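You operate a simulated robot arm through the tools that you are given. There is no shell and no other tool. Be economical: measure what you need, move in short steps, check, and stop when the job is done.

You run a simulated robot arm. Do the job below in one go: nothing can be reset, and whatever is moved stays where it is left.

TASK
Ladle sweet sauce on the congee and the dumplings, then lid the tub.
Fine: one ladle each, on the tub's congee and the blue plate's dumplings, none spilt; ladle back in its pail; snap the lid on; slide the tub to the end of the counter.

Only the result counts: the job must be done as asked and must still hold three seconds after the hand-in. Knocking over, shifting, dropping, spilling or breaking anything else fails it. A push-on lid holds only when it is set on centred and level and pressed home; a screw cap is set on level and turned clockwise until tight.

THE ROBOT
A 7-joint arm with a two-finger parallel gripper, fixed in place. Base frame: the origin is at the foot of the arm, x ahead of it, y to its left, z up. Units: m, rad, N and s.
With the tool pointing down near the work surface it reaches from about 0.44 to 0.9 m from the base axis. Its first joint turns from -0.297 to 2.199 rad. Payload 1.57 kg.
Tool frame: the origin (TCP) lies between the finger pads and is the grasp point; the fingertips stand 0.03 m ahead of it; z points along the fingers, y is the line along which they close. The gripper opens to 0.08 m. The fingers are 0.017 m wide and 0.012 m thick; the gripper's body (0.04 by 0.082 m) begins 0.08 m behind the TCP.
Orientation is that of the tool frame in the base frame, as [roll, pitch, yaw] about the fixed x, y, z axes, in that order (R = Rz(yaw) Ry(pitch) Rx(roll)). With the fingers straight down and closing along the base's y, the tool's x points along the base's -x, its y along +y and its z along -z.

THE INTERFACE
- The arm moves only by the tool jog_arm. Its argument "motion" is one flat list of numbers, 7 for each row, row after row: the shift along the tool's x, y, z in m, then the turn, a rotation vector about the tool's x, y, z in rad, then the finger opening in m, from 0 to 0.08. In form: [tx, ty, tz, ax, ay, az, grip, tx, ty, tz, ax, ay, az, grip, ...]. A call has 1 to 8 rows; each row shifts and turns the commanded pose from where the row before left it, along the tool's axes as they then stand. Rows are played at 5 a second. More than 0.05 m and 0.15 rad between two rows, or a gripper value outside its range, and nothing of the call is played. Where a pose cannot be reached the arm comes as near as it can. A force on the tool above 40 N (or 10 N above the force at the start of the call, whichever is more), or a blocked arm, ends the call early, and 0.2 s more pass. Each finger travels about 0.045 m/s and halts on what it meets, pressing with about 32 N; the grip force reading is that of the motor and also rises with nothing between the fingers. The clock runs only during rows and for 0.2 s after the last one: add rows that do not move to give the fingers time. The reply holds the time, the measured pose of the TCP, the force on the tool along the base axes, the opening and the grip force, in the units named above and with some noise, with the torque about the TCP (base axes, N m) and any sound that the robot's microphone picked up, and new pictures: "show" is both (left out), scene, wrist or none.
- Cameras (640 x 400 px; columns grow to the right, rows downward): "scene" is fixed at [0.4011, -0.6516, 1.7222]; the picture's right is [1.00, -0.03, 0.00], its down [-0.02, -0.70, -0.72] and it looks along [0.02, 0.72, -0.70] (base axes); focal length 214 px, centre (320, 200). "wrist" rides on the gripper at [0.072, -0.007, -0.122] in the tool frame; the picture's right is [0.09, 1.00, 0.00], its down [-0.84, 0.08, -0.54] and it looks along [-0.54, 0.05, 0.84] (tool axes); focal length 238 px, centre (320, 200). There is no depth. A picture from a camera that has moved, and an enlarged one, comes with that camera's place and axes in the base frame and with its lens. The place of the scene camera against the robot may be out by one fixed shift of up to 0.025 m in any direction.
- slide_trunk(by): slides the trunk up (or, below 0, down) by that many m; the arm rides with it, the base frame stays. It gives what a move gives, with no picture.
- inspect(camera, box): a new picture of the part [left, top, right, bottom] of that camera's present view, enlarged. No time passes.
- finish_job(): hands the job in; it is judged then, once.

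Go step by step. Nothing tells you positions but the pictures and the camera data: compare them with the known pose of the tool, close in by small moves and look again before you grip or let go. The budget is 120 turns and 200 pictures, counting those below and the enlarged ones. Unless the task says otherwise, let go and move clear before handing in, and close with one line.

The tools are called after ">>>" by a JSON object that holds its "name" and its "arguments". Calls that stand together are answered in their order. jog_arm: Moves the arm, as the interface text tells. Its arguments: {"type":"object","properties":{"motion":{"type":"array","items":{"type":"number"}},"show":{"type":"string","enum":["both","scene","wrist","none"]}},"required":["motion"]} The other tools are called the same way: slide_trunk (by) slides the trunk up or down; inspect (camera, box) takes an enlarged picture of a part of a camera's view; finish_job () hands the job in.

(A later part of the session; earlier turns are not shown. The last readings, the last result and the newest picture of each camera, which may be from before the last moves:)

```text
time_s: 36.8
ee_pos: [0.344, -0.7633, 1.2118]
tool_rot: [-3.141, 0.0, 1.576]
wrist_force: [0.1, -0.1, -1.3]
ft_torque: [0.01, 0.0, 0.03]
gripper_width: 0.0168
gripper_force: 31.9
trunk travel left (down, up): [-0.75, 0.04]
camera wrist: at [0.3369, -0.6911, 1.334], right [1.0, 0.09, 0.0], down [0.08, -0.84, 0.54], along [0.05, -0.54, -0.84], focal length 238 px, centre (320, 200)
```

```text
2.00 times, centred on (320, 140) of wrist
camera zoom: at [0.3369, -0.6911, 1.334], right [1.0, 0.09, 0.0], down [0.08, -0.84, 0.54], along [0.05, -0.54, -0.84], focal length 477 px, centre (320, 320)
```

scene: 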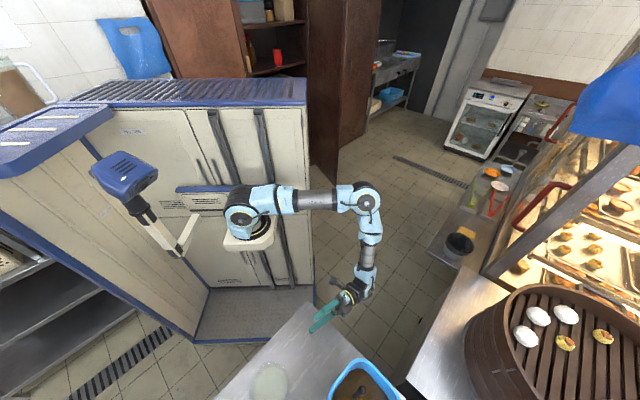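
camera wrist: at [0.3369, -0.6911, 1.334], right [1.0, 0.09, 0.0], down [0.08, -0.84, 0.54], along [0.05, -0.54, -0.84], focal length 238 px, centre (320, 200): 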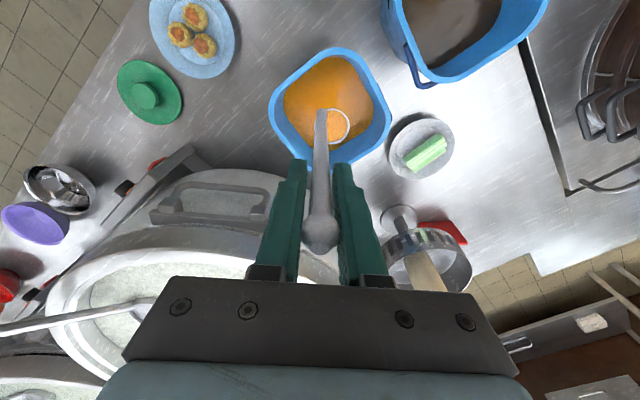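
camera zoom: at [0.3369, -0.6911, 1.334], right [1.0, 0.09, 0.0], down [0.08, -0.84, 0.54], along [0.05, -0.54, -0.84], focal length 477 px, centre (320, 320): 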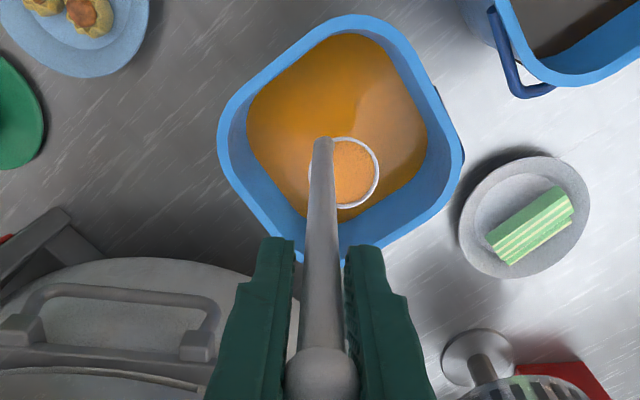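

The ladle is full and clear of the pail. I'll carry it smoothly to above the tub.

>>> {"name": "jog_arm", "arguments": {"motion": [0.0204, -0.0121, 0, 0, 0, -0.0635, 0, 0.0212, -0.0108, 0, 0, 0, -0.0635, 0, 0.0218, -0.0094, 0, 0, 0, -0.0635, 0, 0.0224, -0.0081, 0, 0, 0, -0.0635, 0, 0.0228, -0.0066, 0, 0, 0, -0.0635, 0, 0.0233, -0.0052, 0, 0, 0, -0.0635, 0, 0.0235, -0.0036, 0, 0, 0, -0.0635, 0, 0.0237, -0.0021, 0, 0, 0, -0.0635, 0], "show": "none"}}

>>> {"name": "jog_arm", "arguments": {"motion": [0.0238, -0.0006, 0, 0, 0, -0.0635, 0, 0.0237, 0.0009, 0, 0, 0, -0.0635, 0, 0, 0, 0.01, 0, 0, 0, 0, 0, 0, 0.015, 0, 0, 0, 0, 0, 0, 0.01, 0, 0, 0, 0, 0, 0, 0, 0, 0, 0, 0], "show": "both"}}

>>> {"name": "inspect", "arguments": {"camera": "wrist", "box": [220, 30, 420, 230]}}

```text
time_s: 38.5
ee_pos: [0.2458, -0.601, 1.2127]
tool_rot: [3.141, 0.001, 2.083]
wrist_force: [0.5, 0.0, -1.6]
ft_torque: [0.06, 0.05, 0.0]
gripper_width: 0.0166
gripper_force: 31.9
trunk travel left (down, up): [-0.75, 0.04]
```

```text
time_s: 40.0
ee_pos: [0.2216, -0.5584, 1.178]
tool_rot: [3.141, 0.0, 2.211]
wrist_force: [-1.1, -0.4, -1.7]
ft_torque: [0.02, 0.03, -0.01]
gripper_width: 0.0165
gripper_force: 32.1
trunk travel left (down, up): [-0.75, 0.04]
camera wrist: at [0.1729, -0.5046, 1.2996], right [0.74, 0.67, 0.0], down [0.56, -0.63, 0.54], along [0.36, -0.4, -0.84], focal length 238 px, centre (320, 200)
```

scene: 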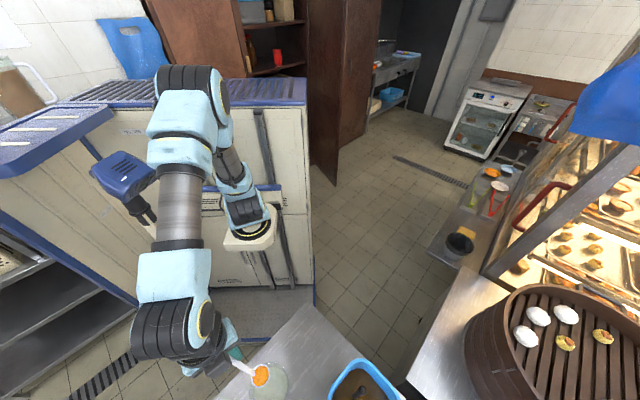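
wrist: 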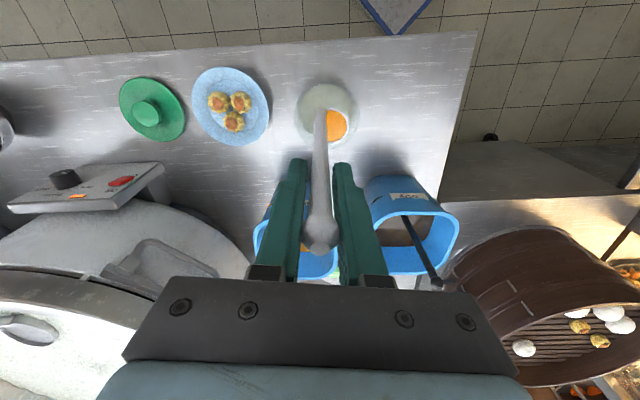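

```text
2.00 times, centred on (320, 130) of wrist
camera zoom: at [0.1729, -0.5046, 1.2996], right [0.74, 0.67, 0.0], down [0.56, -0.63, 0.54], along [0.36, -0.4, -0.84], focal length 477 px, centre (320, 340)
```

zoom: 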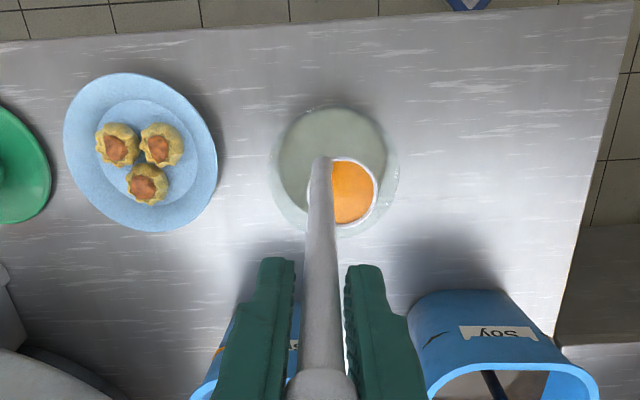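

The full bowl is centred over the tub in both views. I'll lower 25 mm and tilt gradually about the bowl.

>>> {"name": "jog_arm", "arguments": {"motion": [0, 0, 0.012, 0, 0, 0, 0, 0, 0, 0.013, 0, 0, 0, 0, 0, 0.021, -0.0007, 0.1, 0, 0, 0, 0, 0.021, -0.0007, 0.1, 0, 0, 0, 0, 0.021, -0.0007, 0.1, 0, 0, 0, 0, 0.021, -0.0007, 0.1, 0, 0, 0, 0, 0.021, -0.0007, 0.1, 0, 0, 0], "show": "both"}}

>>> {"name": "inspect", "arguments": {"camera": "scene", "box": [200, 300, 360, 400]}}

```text
time_s: 41.5
ee_pos: [0.3039, -0.4957, 1.1369]
tool_rot: [-2.64, 0.001, 2.208]
wrist_force: [-0.5, -0.4, -1.3]
ft_torque: [0.04, -0.08, 0.01]
gripper_width: 0.0167
gripper_force: 31.5
trunk travel left (down, up): [-0.75, 0.04]
camera wrist: at [0.3036, -0.4074, 1.2467], right [0.65, 0.59, -0.48], down [0.76, -0.48, 0.44], along [0.03, -0.65, -0.76], focal length 238 px, centre (320, 200)
```

scene: 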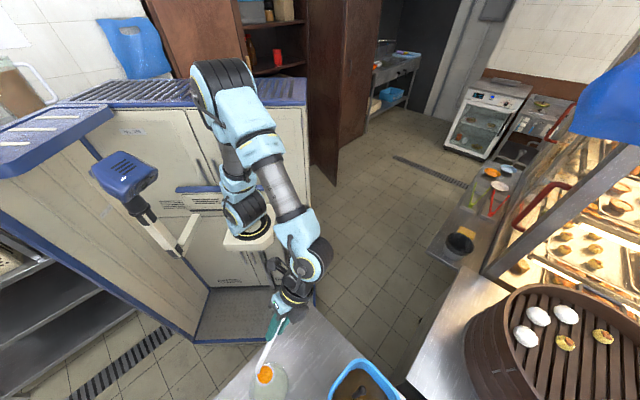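
wrist: 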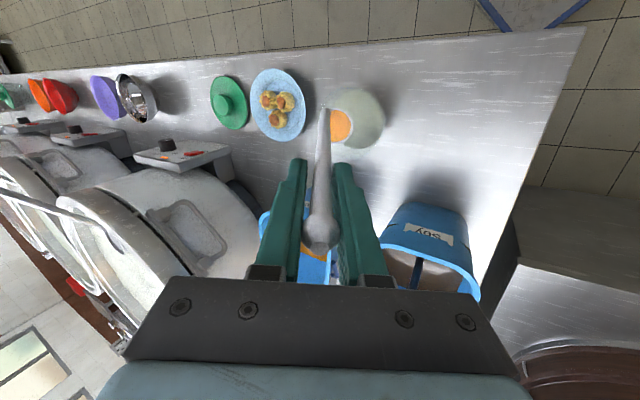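

```text
4.00 times, centred on (280, 350) of scene
camera zoom: at [0.4011, -0.6516, 1.7222], right [1.0, -0.03, 0.0], down [-0.02, -0.7, -0.72], along [0.02, 0.72, -0.7], focal length 858 px, centre (480, -400)
```

zoom: 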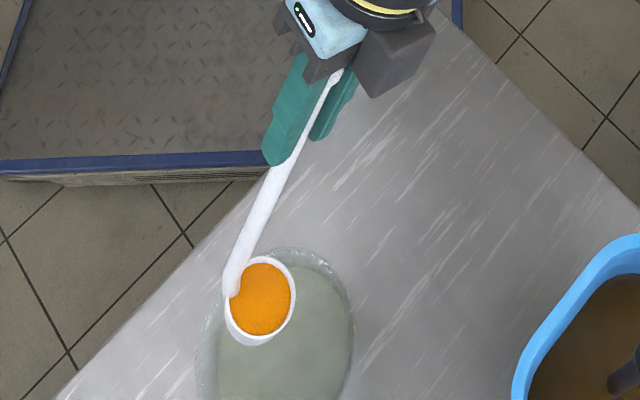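

The bowl is within 1 cm of tub centre; I'll nudge 1 cm back against the pour direction and keep tilting.

>>> {"name": "jog_arm", "arguments": {"motion": [0, 0.0122, 0.0041, 0.1, 0, 0, 0, 0, 0.021, -0.0007, 0.1, 0, 0, 0, 0, 0.021, -0.0007, 0.1, 0, 0, 0, 0, 0.021, -0.0007, 0.1, 0, 0, 0, 0, 0.021, -0.0007, 0.1, 0, 0, 0], "show": "none"}}

>>> {"name": "inspect", "arguments": {"camera": "scene", "box": [200, 300, 360, 400]}}

```text
time_s: 42.8
ee_pos: [0.3623, -0.4546, 1.0729]
tool_rot: [-2.144, 0.002, 2.209]
wrist_force: [-1.4, 0.2, -1.2]
ft_torque: [0.14, -0.14, -0.03]
gripper_width: 0.0166
gripper_force: 31.6
trunk travel left (down, up): [-0.75, 0.04]
```

```text
4.00 times, centred on (280, 350) of scene
camera zoom: at [0.4011, -0.6516, 1.7222], right [1.0, -0.03, 0.0], down [-0.02, -0.7, -0.72], along [0.02, 0.72, -0.7], focal length 858 px, centre (480, -400)
```

zoom: 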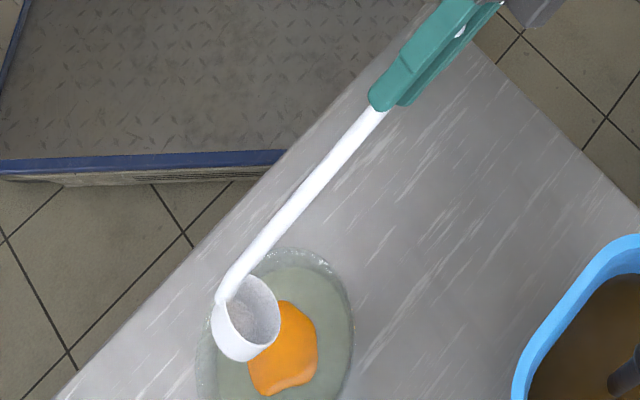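

The sauce has landed on the congee and the bowl looks empty. I'll tilt a little more to drain, wait, and check.

>>> {"name": "jog_arm", "arguments": {"motion": [0, 0.021, -0.0007, 0.1, 0, 0, 0, 0, 0.021, -0.0007, 0.1, 0, 0, 0, 0, 0.021, -0.0007, 0.1, 0, 0, 0, 0, 0, 0, 0, 0, 0, 0, 0, 0, 0, 0, 0, 0, 0, 0, 0, 0, 0, 0, 0, 0], "show": "none"}}

>>> {"name": "inspect", "arguments": {"camera": "scene", "box": [200, 300, 360, 400]}}

```text
time_s: 44.1
ee_pos: [0.3838, -0.4355, 1.0179]
tool_rot: [-1.841, 0.0, 2.211]
wrist_force: [0.2, 0.6, -0.6]
ft_torque: [0.09, -0.1, 0.0]
gripper_width: 0.0169
gripper_force: 32.0
trunk travel left (down, up): [-0.75, 0.04]
```

```text
4.00 times, centred on (280, 350) of scene
camera zoom: at [0.4011, -0.6516, 1.7222], right [1.0, -0.03, 0.0], down [-0.02, -0.7, -0.72], along [0.02, 0.72, -0.7], focal length 858 px, centre (480, -400)
```

zoom: 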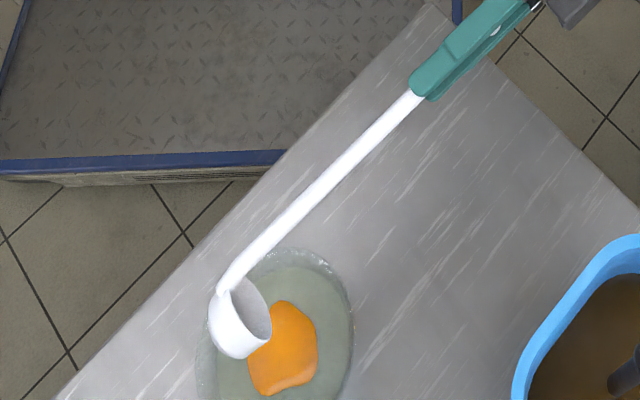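

The tub has its ladleful, cleanly inside. Now I'll bring the ladle upright and lift.

>>> {"name": "jog_arm", "arguments": {"motion": [0, -0.0302, 0.0047, -0.145, 0, 0, 0, 0, -0.0302, 0.0047, -0.145, 0, 0, 0, 0, -0.0302, 0.0047, -0.145, 0, 0, 0, 0, -0.0302, 0.0047, -0.145, 0, 0, 0, 0, -0.0302, 0.0047, -0.145, 0, 0, 0, 0, -0.0302, 0.0047, -0.145, 0, 0, 0, 0, -0.0302, 0.0047, -0.145, 0, 0, 0, 0, -0.0302, 0.0047, -0.145, 0, 0, 0], "show": "none"}}

>>> {"name": "jog_arm", "arguments": {"motion": [0, -0.0302, 0.0047, -0.14, 0, 0, 0, 0, 0, -0.03, 0, 0, 0, 0, 0, 0, -0.035, 0, 0, 0, 0], "show": "both"}}

```text
time_s: 46.0
ee_pos: [0.2393, -0.5468, 1.1563]
tool_rot: [-3.005, 0.0, 2.21]
wrist_force: [1.6, 0.9, -0.1]
ft_torque: [-0.04, 0.07, -0.01]
gripper_width: 0.0167
gripper_force: 32.0
trunk travel left (down, up): [-0.75, 0.04]
```

```text
time_s: 46.8
ee_pos: [0.2129, -0.5653, 1.2159]
tool_rot: [3.139, 0.0, 2.208]
wrist_force: [-0.3, -0.1, -1.0]
ft_torque: [0.03, 0.02, -0.02]
gripper_width: 0.017
gripper_force: 31.8
trunk travel left (down, up): [-0.75, 0.04]
camera wrist: at [0.164, -0.5119, 1.3379], right [0.74, 0.67, 0.0], down [0.56, -0.63, 0.54], along [0.36, -0.4, -0.84], focal length 238 px, centre (320, 200)
```

scene: 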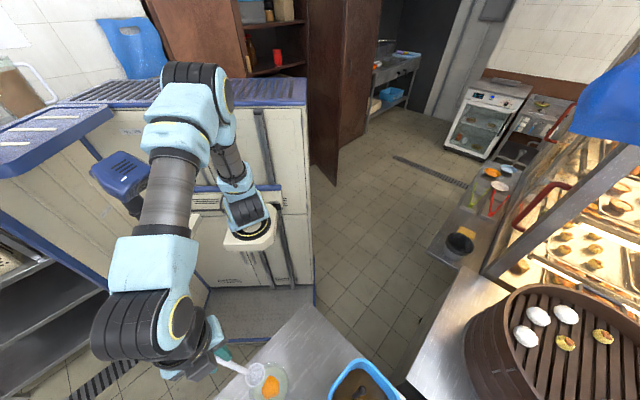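
wrist: 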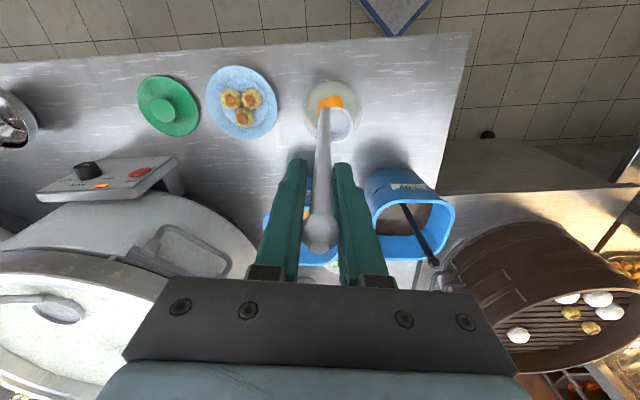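

Ladle empty and upright. Returning over the sweet pail.

>>> {"name": "jog_arm", "arguments": {"motion": [-0.0473, -0.0024, 0, 0, 0, 0.1266, 0, -0.0472, 0.0036, 0, 0, 0, 0.1266, 0, -0.0463, 0.0095, 0, 0, 0, 0.1266, 0, -0.0448, 0.0153, 0, 0, 0, 0.1266, 0, -0.0425, 0.0208, 0, 0, 0, 0.1266, 0, 0, 0, 0, 0, 0, 0, 0], "show": "wrist"}}

>>> {"name": "inspect", "arguments": {"camera": "wrist", "box": [240, 40, 400, 240]}}

```text
time_s: 48.1
ee_pos: [0.3448, -0.7605, 1.2174]
tool_rot: [-3.141, -0.001, 1.574]
wrist_force: [0.3, -0.6, -0.5]
ft_torque: [0.01, -0.03, 0.03]
gripper_width: 0.0169
gripper_force: 31.9
trunk travel left (down, up): [-0.75, 0.04]
camera wrist: at [0.3379, -0.6895, 1.3387], right [1.0, 0.1, 0.0], down [0.08, -0.84, 0.54], along [0.05, -0.54, -0.84], focal length 238 px, centre (320, 200)
```

wrist: 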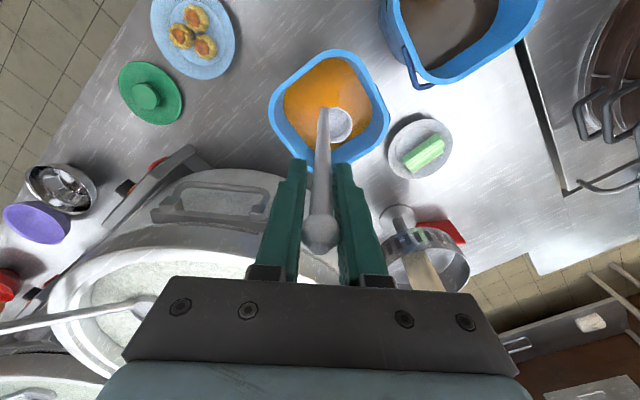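

```text
2.00 times, centred on (320, 140) of wrist
camera zoom: at [0.3379, -0.6895, 1.3387], right [1.0, 0.1, 0.0], down [0.08, -0.84, 0.54], along [0.05, -0.54, -0.84], focal length 477 px, centre (320, 320)
```

zoom: 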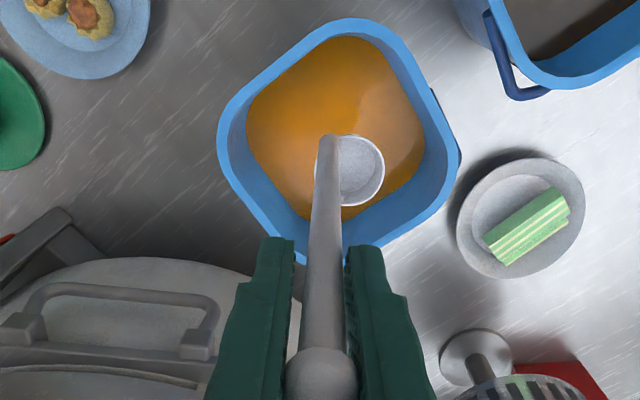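

The bowl is white and empty; grip held. I'll dip it again and lift slowly.

>>> {"name": "jog_arm", "arguments": {"motion": [0, 0, 0.03, 0, 0, 0, 0, 0, 0, 0.03, 0, 0, 0, 0, 0, 0, 0.03, 0, 0, 0, 0, 0, 0, 0.03, 0, 0, 0, 0, 0, 0, 0.03, 0, 0, 0, 0, 0, 0, 0.027, 0, 0, 0, 0, 0, 0, 0, 0, 0, 0, 0, 0, 0, 0, 0, 0, 0, 0], "show": "none"}}

>>> {"name": "jog_arm", "arguments": {"motion": [0, 0, -0.01, 0, 0, 0, 0, 0, 0, -0.02, 0, 0, 0, 0, 0, 0, -0.02, 0, 0, 0, 0, 0, 0, -0.02, 0, 0, 0, 0, 0, 0, -0.02, 0, 0, 0, 0, 0, 0, -0.02, 0, 0, 0, 0, 0, 0, -0.02, 0, 0, 0, 0, 0, 0, -0.02, 0, 0, 0, 0], "show": "none"}}

>>> {"name": "jog_arm", "arguments": {"motion": [0, 0, -0.015, 0, 0, 0, 0, 0, 0, -0.012, 0, 0, 0, 0, 0, 0, 0, 0, 0, 0, 0, 0, 0, 0, 0, 0, 0, 0], "show": "wrist"}}

>>> {"name": "inspect", "arguments": {"camera": "wrist", "box": [240, 40, 400, 240]}}

```text
time_s: 50.0
ee_pos: [0.3423, -0.7596, 1.0423]
tool_rot: [3.141, 0.001, 1.575]
wrist_force: [-0.4, 1.4, -0.3]
ft_torque: [0.01, 0.03, -0.03]
gripper_width: 0.0167
gripper_force: 31.5
trunk travel left (down, up): [-0.75, 0.04]
```

```text
time_s: 51.8
ee_pos: [0.3427, -0.7627, 1.196]
tool_rot: [-3.142, -0.001, 1.575]
wrist_force: [-0.6, -0.2, -1.5]
ft_torque: [0.02, 0.04, 0.0]
gripper_width: 0.0166
gripper_force: 31.9
trunk travel left (down, up): [-0.75, 0.04]
```

```text
time_s: 52.8
ee_pos: [0.3439, -0.7623, 1.2196]
tool_rot: [-3.141, 0.001, 1.576]
wrist_force: [0.2, -0.1, -0.8]
ft_torque: [0.04, 0.02, 0.03]
gripper_width: 0.0166
gripper_force: 31.7
trunk travel left (down, up): [-0.75, 0.04]
camera wrist: at [0.3365, -0.6909, 1.3412], right [1.0, 0.1, 0.0], down [0.08, -0.84, 0.54], along [0.05, -0.54, -0.84], focal length 238 px, centre (320, 200)
```

wrist: 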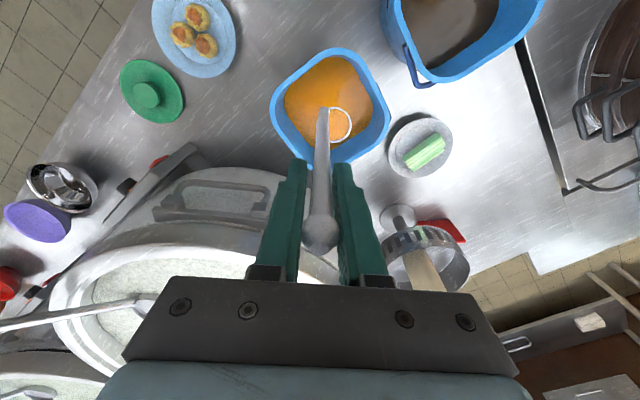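

```text
2.00 times, centred on (320, 140) of wrist
camera zoom: at [0.3365, -0.6909, 1.3412], right [1.0, 0.1, 0.0], down [0.08, -0.84, 0.54], along [0.05, -0.54, -0.84], focal length 477 px, centre (320, 320)
```

zoom: 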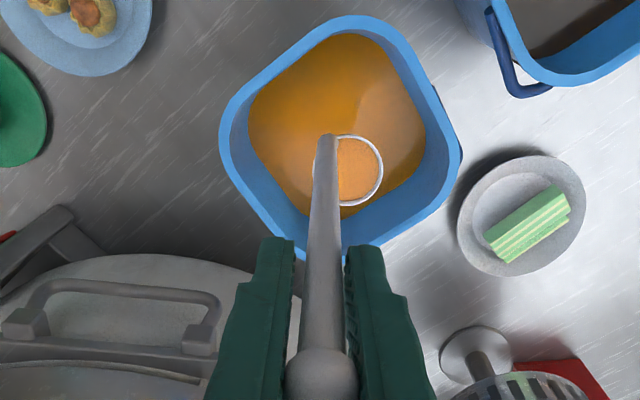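

Full again. The dumplings' centre triangulates to (0.113,−0.690), tops z≈0.84. I'll carry the ladle there gently.

>>> {"name": "jog_arm", "arguments": {"motion": [0.0059, -0.0191, 0, 0, 0, -0.0454, 0, 0.0067, -0.0188, 0, 0, 0, -0.0454, 0, 0.0076, -0.0185, 0, 0, 0, -0.0454, 0, 0.0084, -0.0181, 0, 0, 0, -0.0454, 0, 0.0092, -0.0177, 0, 0, 0, -0.0454, 0, 0.01, -0.0173, 0, 0, 0, -0.0454, 0, 0.0108, -0.0168, 0, 0, 0, -0.0454, 0, 0.0115, -0.0163, 0, 0, 0, -0.0454, 0], "show": "none"}}

>>> {"name": "jog_arm", "arguments": {"motion": [0.0123, -0.0157, 0, 0, 0, -0.0454, 0, 0.013, -0.0152, 0, 0, 0, -0.0454, 0, 0.0136, -0.0145, 0, 0, 0, -0.0454, 0, 0.0143, -0.0139, 0, 0, 0, -0.0454, 0, 0.0149, -0.0133, 0, 0, 0, -0.0454, 0, 0.0155, -0.0126, 0, 0, 0, -0.0454, 0, 0, 0, 0, 0, 0, 0, 0], "show": "both"}}

>>> {"name": "inspect", "arguments": {"camera": "wrist", "box": [220, 30, 420, 230]}}

```text
time_s: 54.5
ee_pos: [0.19, -0.7146, 1.2199]
tool_rot: [3.141, 0.0, 1.94]
wrist_force: [0.4, 0.0, -0.9]
ft_torque: [-0.01, 0.01, 0.0]
gripper_width: 0.0167
gripper_force: 32.1
trunk travel left (down, up): [-0.75, 0.04]
```

```text
time_s: 56.1
ee_pos: [0.074, -0.6801, 1.217]
tool_rot: [-3.141, 0.0, 2.211]
wrist_force: [-0.6, 0.4, -0.8]
ft_torque: [0.01, -0.01, 0.01]
gripper_width: 0.0169
gripper_force: 31.8
trunk travel left (down, up): [-0.75, 0.04]
camera wrist: at [0.0255, -0.626, 1.3382], right [0.74, 0.67, 0.0], down [0.56, -0.62, 0.54], along [0.36, -0.4, -0.84], focal length 238 px, centre (320, 200)
```

scene: 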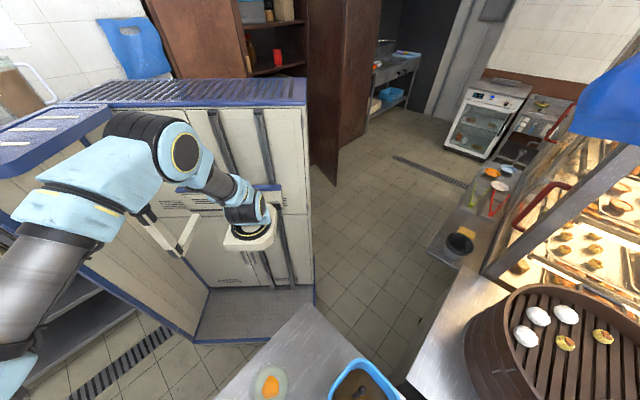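
wrist: 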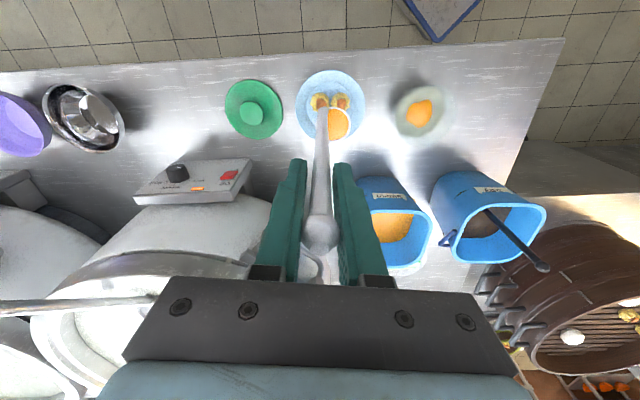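

```text
2.00 times, centred on (320, 130) of wrist
camera zoom: at [0.0255, -0.626, 1.3382], right [0.74, 0.67, 0.0], down [0.56, -0.62, 0.54], along [0.36, -0.4, -0.84], focal length 477 px, centre (320, 340)
```

zoom: 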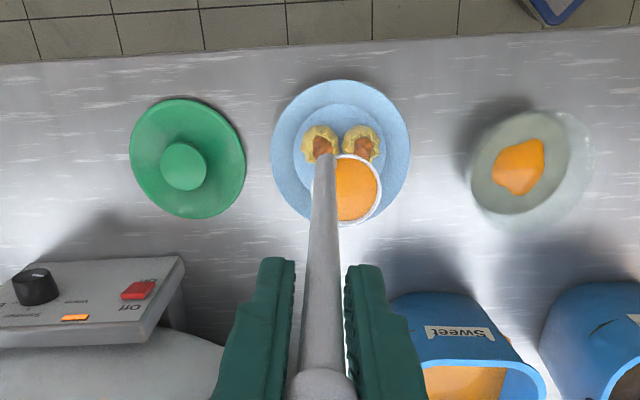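

The bowl is over the dumplings; a 6 mm correction, then lower and begin tilting.

>>> {"name": "jog_arm", "arguments": {"motion": [-0.0042, -0.0044, 0.012, 0, 0, 0, 0, 0, 0, 0.02, 0, 0, 0, 0, 0, 0, 0.02, 0, 0, 0, 0, 0, 0, 0.02, 0, 0, 0, 0, 0, 0.021, -0.0007, 0.1, 0, 0, 0, 0, 0.021, -0.0007, 0.1, 0, 0, 0], "show": "wrist"}}

>>> {"name": "inspect", "arguments": {"camera": "wrist", "box": [220, 30, 420, 230]}}

```text
time_s: 57.5
ee_pos: [0.1074, -0.6615, 1.1463]
tool_rot: [-2.939, 0.0, 2.211]
wrist_force: [-0.2, -0.9, -0.9]
ft_torque: [0.06, -0.06, -0.01]
gripper_width: 0.0167
gripper_force: 31.9
trunk travel left (down, up): [-0.75, 0.04]
camera wrist: at [0.0785, -0.5937, 1.2666], right [0.73, 0.66, -0.2], down [0.65, -0.56, 0.52], along [0.23, -0.5, -0.83], focal length 238 px, centre (320, 200)
```

wrist: 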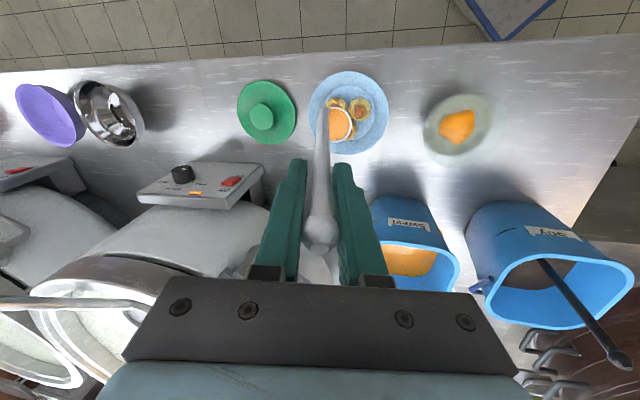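

```text
2.00 times, centred on (320, 130) of wrist
camera zoom: at [0.0785, -0.5937, 1.2666], right [0.73, 0.66, -0.2], down [0.65, -0.56, 0.52], along [0.23, -0.5, -0.83], focal length 477 px, centre (320, 340)
```

zoom: 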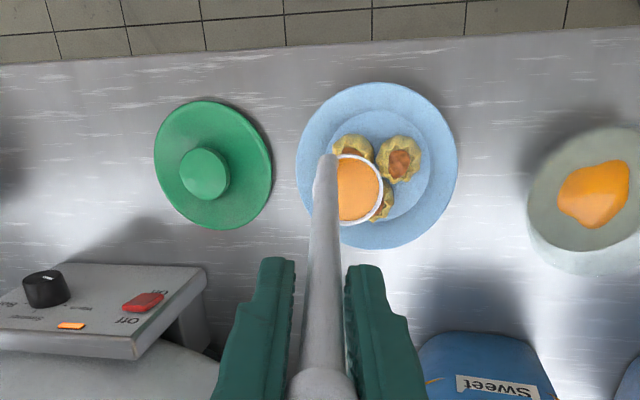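

Bowl alignment over the dumplings confirmed. Continue the tilt.

>>> {"name": "jog_arm", "arguments": {"motion": [0, 0.021, -0.0007, 0.1, 0, 0, 0, 0, 0.021, -0.0007, 0.1, 0, 0, 0, 0, 0.021, -0.0007, 0.1, 0, 0, 0, 0, 0.021, -0.0007, 0.1, 0, 0, 0, 0, 0.021, -0.0007, 0.1, 0, 0, 0, 0, 0.021, -0.0007, 0.1, 0, 0, 0, 0, 0.021, -0.0007, 0.1, 0, 0, 0, 0, 0.021, -0.0007, 0.1, 0, 0, 0], "show": "none"}}

>>> {"name": "jog_arm", "arguments": {"motion": [0, 0.021, -0.0007, 0.1, 0, 0, 0, 0, 0.021, -0.0007, 0.1, 0, 0, 0, 0, 0.021, -0.0007, 0.1, 0, 0, 0, 0, 0, 0, 0, 0, 0, 0, 0, 0, 0, 0, 0, 0, 0, 0, 0, 0, 0, 0, 0, 0], "show": "wrist"}}

>>> {"name": "inspect", "arguments": {"camera": "wrist", "box": [240, 30, 440, 190]}}

```text
time_s: 59.4
ee_pos: [0.2223, -0.576, 1.0666]
tool_rot: [-2.141, 0.001, 2.212]
wrist_force: [-0.6, 0.3, -1.9]
ft_torque: [0.11, -0.12, 0.02]
gripper_width: 0.0165
gripper_force: 31.7
trunk travel left (down, up): [-0.75, 0.04]
```

```text
time_s: 60.8
ee_pos: [0.2476, -0.5589, 1.0128]
tool_rot: [-1.841, -0.001, 2.21]
wrist_force: [0.2, -0.3, -0.9]
ft_torque: [0.12, -0.14, 0.01]
gripper_width: 0.0168
gripper_force: 32.3
trunk travel left (down, up): [-0.75, 0.04]
camera wrist: at [0.2972, -0.4312, 1.0505], right [0.16, 0.23, -0.96], down [0.94, -0.35, 0.07], along [-0.32, -0.91, -0.27], focal length 238 px, centre (320, 200)
```

wrist: 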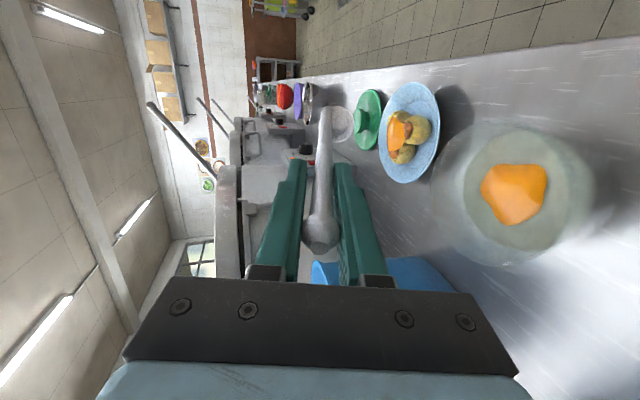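

```text
2.50 times, centred on (340, 110) of wrist
camera zoom: at [0.2972, -0.4312, 1.0505], right [0.16, 0.23, -0.96], down [0.94, -0.35, 0.07], along [-0.32, -0.91, -0.27], focal length 596 px, centre (270, 425)
```

zoom: 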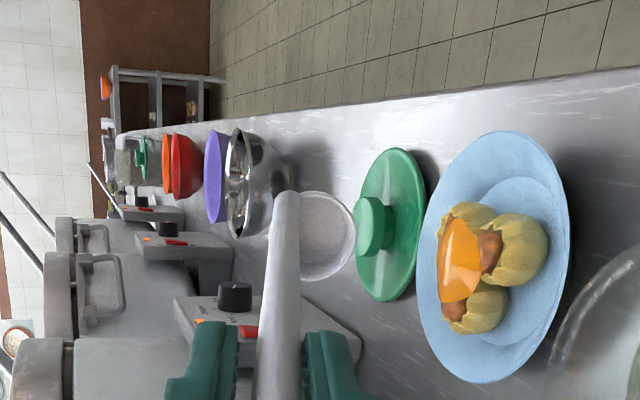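

The sauce lies on the dumplings with nothing on the counter. Bringing the ladle upright and back up.

>>> {"name": "jog_arm", "arguments": {"motion": [0, -0.0302, 0.0047, -0.145, 0, 0, 0, 0, -0.0302, 0.0047, -0.145, 0, 0, 0, 0, -0.0302, 0.0047, -0.145, 0, 0, 0, 0, -0.0302, 0.0047, -0.145, 0, 0, 0, 0, -0.0302, 0.0047, -0.145, 0, 0, 0, 0, -0.0302, 0.0047, -0.145, 0, 0, 0, 0, -0.0302, 0.0047, -0.145, 0, 0, 0, 0, -0.0302, 0.0047, -0.145, 0, 0, 0], "show": "none"}}

>>> {"name": "jog_arm", "arguments": {"motion": [0, -0.0302, 0.0047, -0.14, 0, 0, 0, 0, 0, -0.035, 0, 0, 0, 0, 0, 0, -0.04, 0, 0, 0, 0], "show": "wrist"}}

```text
time_s: 62.5
ee_pos: [0.1016, -0.6677, 1.1479]
tool_rot: [-3.007, -0.001, 2.214]
wrist_force: [0.5, 0.7, -0.9]
ft_torque: [0.02, 0.04, 0.0]
gripper_width: 0.0169
gripper_force: 31.7
trunk travel left (down, up): [-0.75, 0.04]
```

```text
time_s: 63.4
ee_pos: [0.0738, -0.6864, 1.2218]
tool_rot: [3.14, -0.001, 2.211]
wrist_force: [0.9, -0.5, -1.1]
ft_torque: [0.04, 0.04, 0.0]
gripper_width: 0.0169
gripper_force: 31.9
trunk travel left (down, up): [-0.75, 0.04]
camera wrist: at [0.0241, -0.633, 1.343], right [0.74, 0.67, 0.0], down [0.56, -0.63, 0.54], along [0.36, -0.4, -0.84], focal length 238 px, centre (320, 200)
```

wrist: 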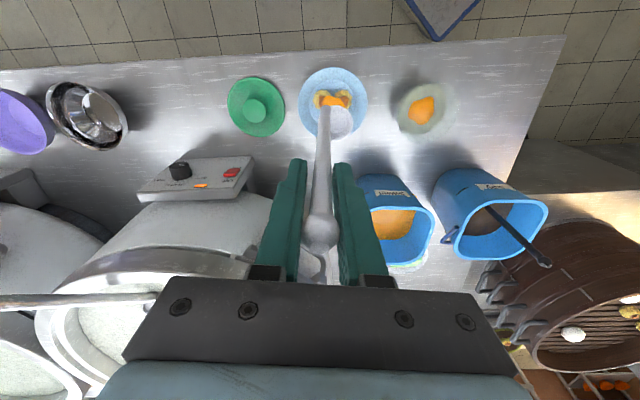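

Moving back over the sweet pail with the empty ladle.

>>> {"name": "jog_arm", "arguments": {"motion": [-0.0277, 0.0215, 0, 0, 0, 0.0795, 0, -0.0259, 0.0237, 0, 0, 0, 0.0795, 0, -0.0238, 0.0256, 0, 0, 0, 0.0795, 0, -0.0218, 0.0275, 0, 0, 0, 0.0795, 0, -0.0195, 0.0292, 0, 0, 0, 0.0795, 0, -0.0171, 0.0306, 0, 0, 0, 0.0795, 0, -0.0147, 0.0319, 0, 0, 0, 0.0795, 0, -0.0121, 0.0329, 0, 0, 0, 0.0795, 0], "show": "wrist"}}

>>> {"name": "inspect", "arguments": {"camera": "wrist", "box": [240, 40, 400, 240]}}

```text
time_s: 65.2
ee_pos: [0.3413, -0.76, 1.222]
tool_rot: [-3.141, -0.003, 1.574]
wrist_force: [-0.3, 0.5, -1.1]
ft_torque: [-0.02, -0.02, 0.0]
gripper_width: 0.0169
gripper_force: 31.6
trunk travel left (down, up): [-0.75, 0.04]
camera wrist: at [0.3348, -0.6883, 1.3433], right [1.0, 0.1, 0.0], down [0.08, -0.84, 0.54], along [0.05, -0.54, -0.84], focal length 238 px, centre (320, 200)
```

wrist: 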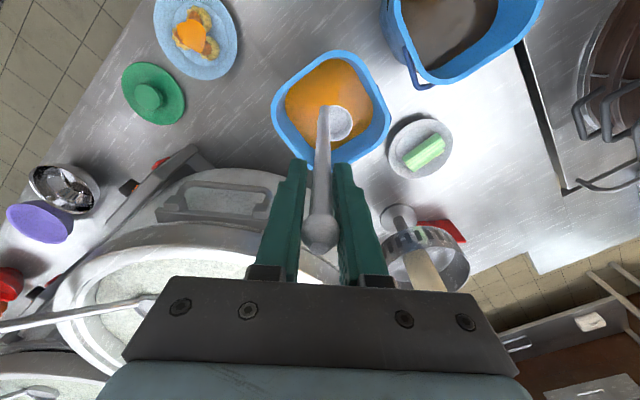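

```text
2.00 times, centred on (320, 140) of wrist
camera zoom: at [0.3348, -0.6883, 1.3433], right [1.0, 0.1, 0.0], down [0.08, -0.84, 0.54], along [0.05, -0.54, -0.84], focal length 477 px, centre (320, 320)
```

zoom: 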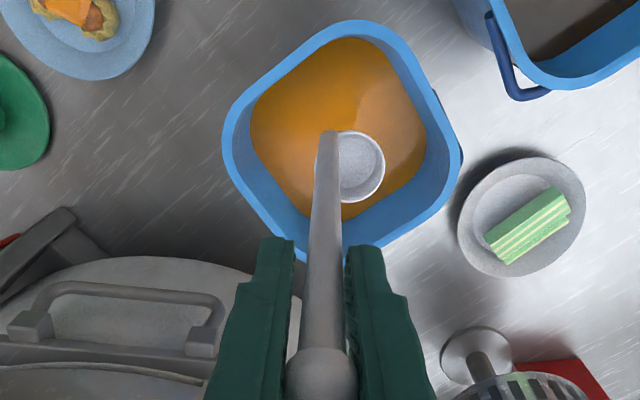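

Centred over the pail. Lowering to the original height and releasing.

>>> {"name": "jog_arm", "arguments": {"motion": [0, 0.0025, 0.03, 0, 0, 0, 0, 0, 0, 0.03, 0, 0, 0, 0, 0, 0, 0.03, 0, 0, 0, 0, 0, 0, 0.03, 0, 0, 0, 0, 0, 0, 0.03, 0, 0, 0, 0, 0, 0, 0.02, 0, 0, 0, 0, 0, 0, 0.015, 0, 0, 0, 0, 0, 0, 0.003, 0, 0, 0, 0], "show": "none"}}

>>> {"name": "jog_arm", "arguments": {"motion": [0, 0, 0, 0, 0, 0, 0.03, 0, 0, 0, 0, 0, 0, 0.06, 0, 0, 0, 0, 0, 0, 0.08, 0, 0, 0, 0, 0, 0, 0.08, 0, 0, 0, 0, 0, 0, 0.08, 0, 0, 0, 0, 0, 0, 0.08], "show": "wrist"}}

```text
time_s: 67.0
ee_pos: [0.3455, -0.761, 1.0344]
tool_rot: [3.141, -0.001, 1.574]
wrist_force: [-0.5, 0.1, -0.7]
ft_torque: [0.01, 0.02, 0.02]
gripper_width: 0.0169
gripper_force: 31.8
trunk travel left (down, up): [-0.75, 0.04]
```

```text
time_s: 68.3
ee_pos: [0.3455, -0.7618, 1.0353]
tool_rot: [-3.141, 0.0, 1.574]
wrist_force: [0.4, -1.2, 0.2]
ft_torque: [-0.01, -0.02, -0.03]
gripper_width: 0.0799
gripper_force: 0.1
trunk travel left (down, up): [-0.75, 0.04]
camera wrist: at [0.3386, -0.6899, 1.1569], right [1.0, 0.1, 0.0], down [0.08, -0.84, 0.54], along [0.05, -0.54, -0.84], focal length 238 px, centre (320, 200)
```

wrist: 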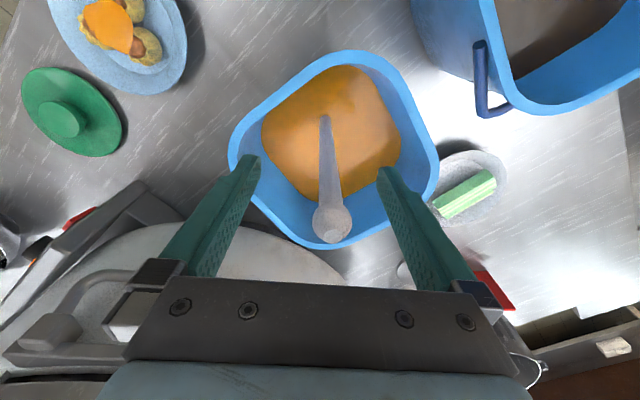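

The ladle is released and stands in its pail, leaning slightly. I'll rise straight up and check it's settled.

>>> {"name": "jog_arm", "arguments": {"motion": [0, 0, -0.03, 0, 0, 0, 0.08, 0, 0, -0.04, 0, 0, 0, 0.08, 0, 0, -0.04, 0, 0, 0, 0.08, 0, 0, -0.04, 0, 0, 0, 0.08], "show": "wrist"}}

>>> {"name": "inspect", "arguments": {"camera": "wrist", "box": [240, 40, 400, 240]}}

```text
time_s: 69.3
ee_pos: [0.3481, -0.7612, 1.187]
tool_rot: [-3.141, 0.0, 1.574]
wrist_force: [0.9, 0.1, -0.4]
ft_torque: [-0.01, 0.01, 0.01]
gripper_width: 0.0799
gripper_force: 0.1
trunk travel left (down, up): [-0.75, 0.04]
camera wrist: at [0.3403, -0.6899, 1.308], right [1.0, 0.1, 0.0], down [0.08, -0.84, 0.54], along [0.05, -0.54, -0.84], focal length 238 px, centre (320, 200)
```

wrist: 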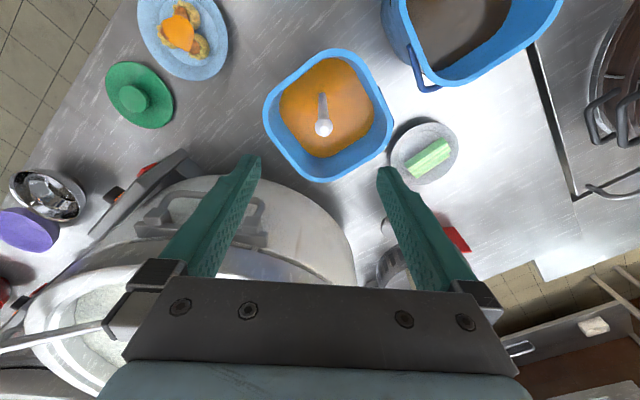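

```text
2.00 times, centred on (320, 140) of wrist
camera zoom: at [0.3403, -0.6899, 1.308], right [1.0, 0.1, 0.0], down [0.08, -0.84, 0.54], along [0.05, -0.54, -0.84], focal length 477 px, centre (320, 320)
```

zoom: 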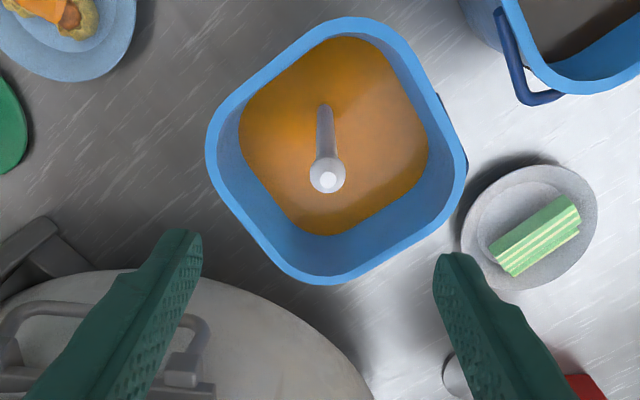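

The ladle stands securely. Now the green lid: it measures about Ø0.126 at (−0.003,−0.806), with a central knob about 5 cm wide, matching the tub. Moving above it, turned along the counter.

>>> {"name": "jog_arm", "arguments": {"motion": [-0.0044, -0.0351, 0, 0, 0, -0.0736, 0.08, -0.0018, -0.0353, 0, 0, 0, -0.0736, 0.08, 0.0009, -0.0354, 0, 0, 0, -0.0736, 0.08, 0.0034, -0.0352, 0, 0, 0, -0.0736, 0.08, 0.006, -0.0349, 0, 0, 0, -0.0736, 0.08, 0.0085, -0.0343, 0, 0, 0, -0.0736, 0.08, 0.011, -0.0336, 0, 0, 0, -0.0736, 0.08, 0.0135, -0.0327, 0, 0, 0, -0.0736, 0.08], "show": "none"}}

>>> {"name": "jog_arm", "arguments": {"motion": [0.0159, -0.0316, 0, 0, 0, -0.0736, 0.08, 0.0182, -0.0304, 0, 0, 0, -0.0736, 0.08, 0, 0, 0.04, 0, 0, 0, 0.08], "show": "both"}}

>>> {"name": "inspect", "arguments": {"camera": "wrist", "box": [220, 30, 420, 230]}}

```text
time_s: 71.2
ee_pos: [0.0678, -0.7999, 1.1837]
tool_rot: [3.142, -0.001, 2.166]
wrist_force: [0.3, -0.6, -0.4]
ft_torque: [-0.01, 0.03, 0.03]
gripper_width: 0.0803
gripper_force: 0.1
trunk travel left (down, up): [-0.75, 0.04]
```

```text
time_s: 72.0
ee_pos: [-0.0017, -0.8037, 1.1426]
tool_rot: [-3.141, 0.001, 2.313]
wrist_force: [0.3, 0.4, -0.3]
ft_torque: [-0.01, 0.03, -0.02]
gripper_width: 0.0801
gripper_force: 0.2
trunk travel left (down, up): [-0.75, 0.04]
camera wrist: at [-0.0562, -0.7572, 1.2646], right [0.67, 0.74, 0.0], down [0.62, -0.56, 0.54], along [0.4, -0.36, -0.84], focal length 238 px, centre (320, 200)
```

scene: 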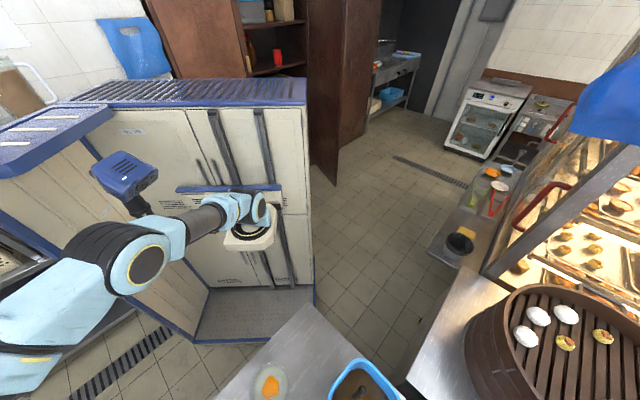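
wrist: 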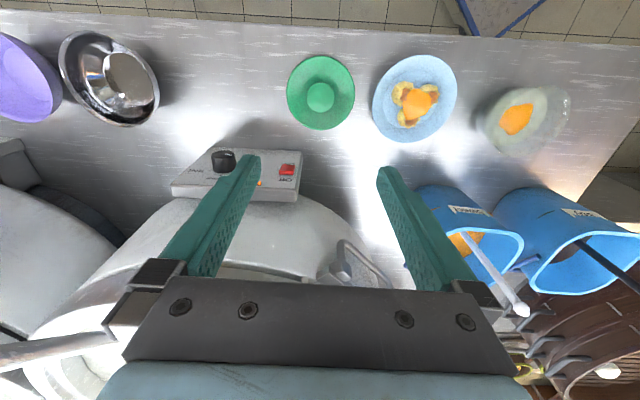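

```text
2.00 times, centred on (320, 130) of wrist
camera zoom: at [-0.0562, -0.7572, 1.2646], right [0.67, 0.74, 0.0], down [0.62, -0.56, 0.54], along [0.4, -0.36, -0.84], focal length 477 px, centre (320, 340)
```

zoom: 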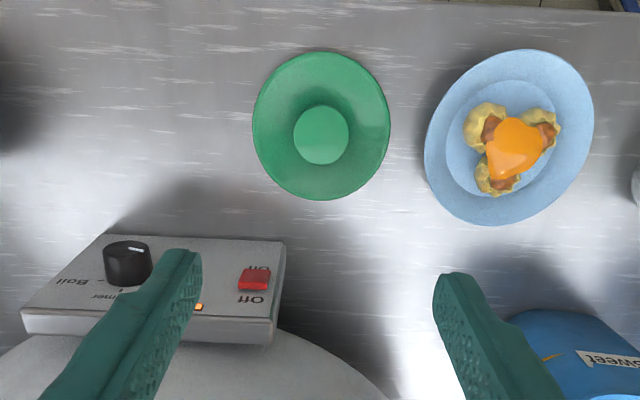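

The knob is centred on the approach line. Descending most of the way.

>>> {"name": "jog_arm", "arguments": {"motion": [0, 0, 0.045, 0, 0, 0, 0.08, 0, 0, 0.045, 0, 0, 0, 0.08, 0, 0, 0.045, 0, 0, 0, 0.08, 0, 0, 0.045, 0, 0, 0, 0.08, 0, 0, 0.04, 0, 0, 0, 0.08, 0, 0, 0.035, 0, 0, 0, 0.08], "show": "wrist"}}

>>> {"name": "inspect", "arguments": {"camera": "wrist", "box": [220, 60, 420, 240]}}

```text
time_s: 73.3
ee_pos: [-0.0045, -0.8071, 0.8912]
tool_rot: [3.141, 0.0, 2.312]
wrist_force: [0.1, 0.0, 0.4]
ft_torque: [0.02, -0.03, 0.01]
gripper_width: 0.0799
gripper_force: 0.1
trunk travel left (down, up): [-0.75, 0.04]
camera wrist: at [-0.0583, -0.7588, 1.0126], right [0.67, 0.74, 0.0], down [0.62, -0.57, 0.54], along [0.4, -0.37, -0.84], focal length 238 px, centre (320, 200)
```

wrist: 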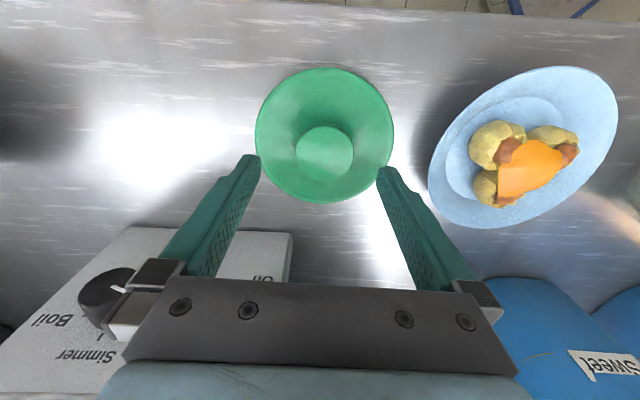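

```text
2.22 times, centred on (320, 150) of wrist
camera zoom: at [-0.0583, -0.7588, 1.0126], right [0.67, 0.74, 0.0], down [0.62, -0.57, 0.54], along [0.4, -0.37, -0.84], focal length 530 px, centre (320, 311)
```

zoom: 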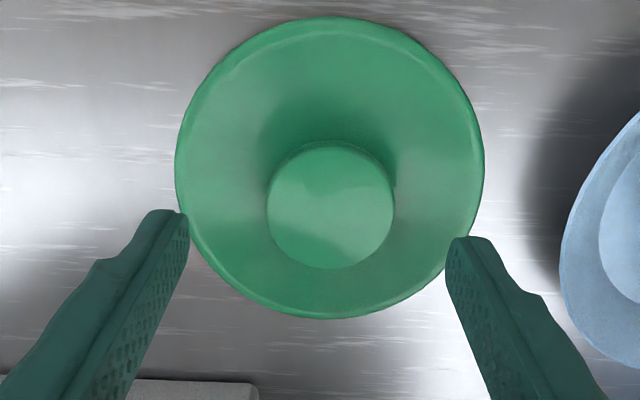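

Small 3 mm correction, then down until the fingertips flank the knob.

>>> {"name": "jog_arm", "arguments": {"motion": [-0.003, 0.003, 0.02, 0, 0, 0, 0.08, 0, 0, 0.015, 0, 0, 0, 0.08, 0, 0, 0.01, 0, 0, 0, 0.08, 0, 0, 0.008, 0, 0, 0, 0.08], "show": "wrist"}}

>>> {"name": "inspect", "arguments": {"camera": "wrist", "box": [220, 80, 420, 260]}}

```text
time_s: 74.3
ee_pos: [-0.0009, -0.8072, 0.8416]
tool_rot: [-3.14, 0.001, 2.311]
wrist_force: [0.0, 7.2, 19.9]
ft_torque: [0.29, -0.07, 0.03]
gripper_width: 0.08
gripper_force: 0.1
trunk travel left (down, up): [-0.75, 0.04]
camera wrist: at [-0.0545, -0.7584, 0.9619], right [0.67, 0.74, 0.0], down [0.62, -0.56, 0.54], along [0.4, -0.37, -0.84], focal length 238 px, centre (320, 200)
```

wrist: 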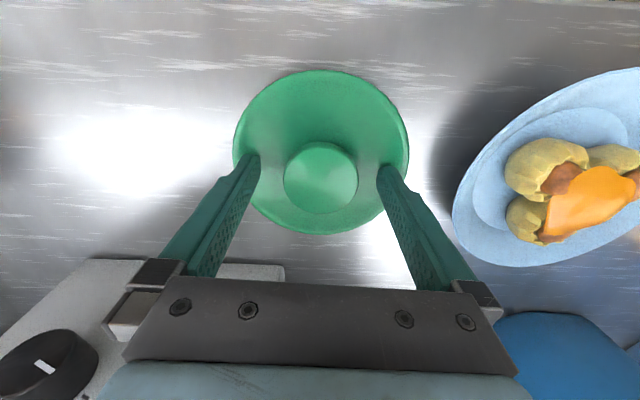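

```text
2.22 times, centred on (320, 170) of wrist
camera zoom: at [-0.0545, -0.7584, 0.9619], right [0.67, 0.74, 0.0], down [0.62, -0.56, 0.54], along [0.4, -0.37, -0.84], focal length 530 px, centre (320, 267)
```

zoom: 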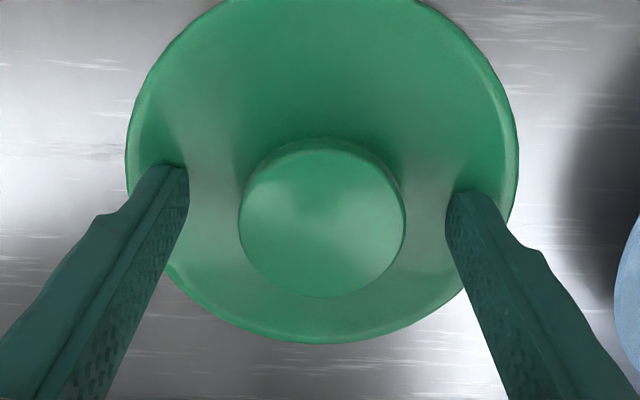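

The tips touched the lid's plate (20 N). I'll back off 2.5 mm and close on the knob.

>>> {"name": "jog_arm", "arguments": {"motion": [0, 0, -0.0065, 0, 0, 0, 0.08, 0, 0, 0, 0, 0, 0, 0.08], "show": "none"}}

```text
time_s: 75.0
ee_pos: [-0.0005, -0.8066, 0.8426]
tool_rot: [3.14, 0.0, 2.312]
wrist_force: [-0.2, 0.7, 0.0]
ft_torque: [-0.02, -0.02, -0.01]
gripper_width: 0.0797
gripper_force: 0.1
trunk travel left (down, up): [-0.75, 0.04]
```

>>> {"name": "jog_arm", "arguments": {"motion": [0, 0, 0, 0, 0, 0, 0.06, 0, 0, 0, 0, 0, 0, 0.04, 0, 0, 0, 0, 0, 0, 0.03, 0, 0, 0, 0, 0, 0, 0.03, 0, 0, 0, 0, 0, 0, 0.03], "show": "wrist"}}

>>> {"name": "inspect", "arguments": {"camera": "wrist", "box": [220, 80, 420, 260]}}

```text
time_s: 76.2
ee_pos: [-0.0005, -0.8068, 0.8446]
tool_rot: [-3.141, -0.001, 2.312]
wrist_force: [0.9, 1.1, 0.6]
ft_torque: [0.01, -0.01, 0.0]
gripper_width: 0.0461
gripper_force: 32.0
trunk travel left (down, up): [-0.75, 0.04]
camera wrist: at [-0.0538, -0.7582, 0.9654], right [0.67, 0.74, 0.0], down [0.62, -0.57, 0.54], along [0.4, -0.36, -0.84], focal length 238 px, centre (320, 200)
```

wrist: 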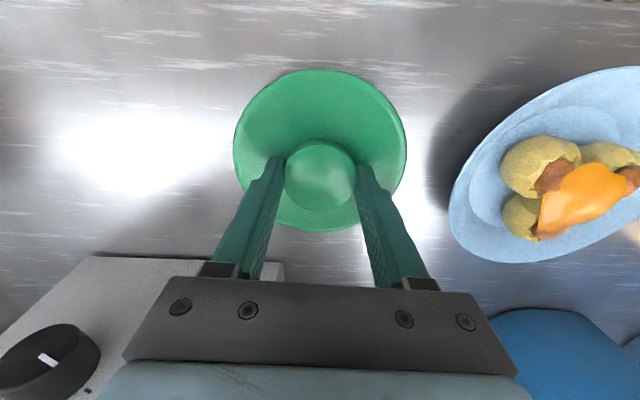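

```text
2.22 times, centred on (320, 170) of wrist
camera zoom: at [-0.0538, -0.7582, 0.9654], right [0.67, 0.74, 0.0], down [0.62, -0.57, 0.54], along [0.4, -0.36, -0.84], focal length 530 px, centre (320, 267)
```

zoom: 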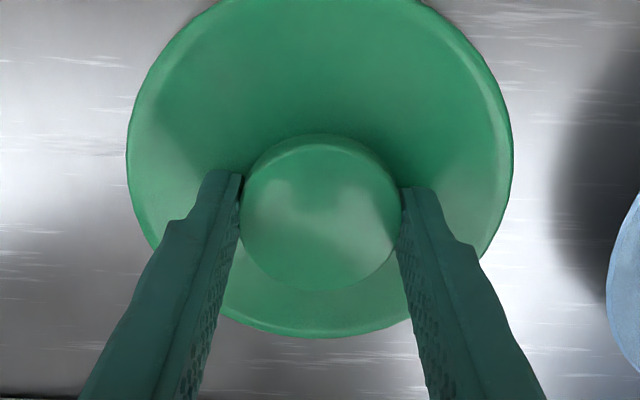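

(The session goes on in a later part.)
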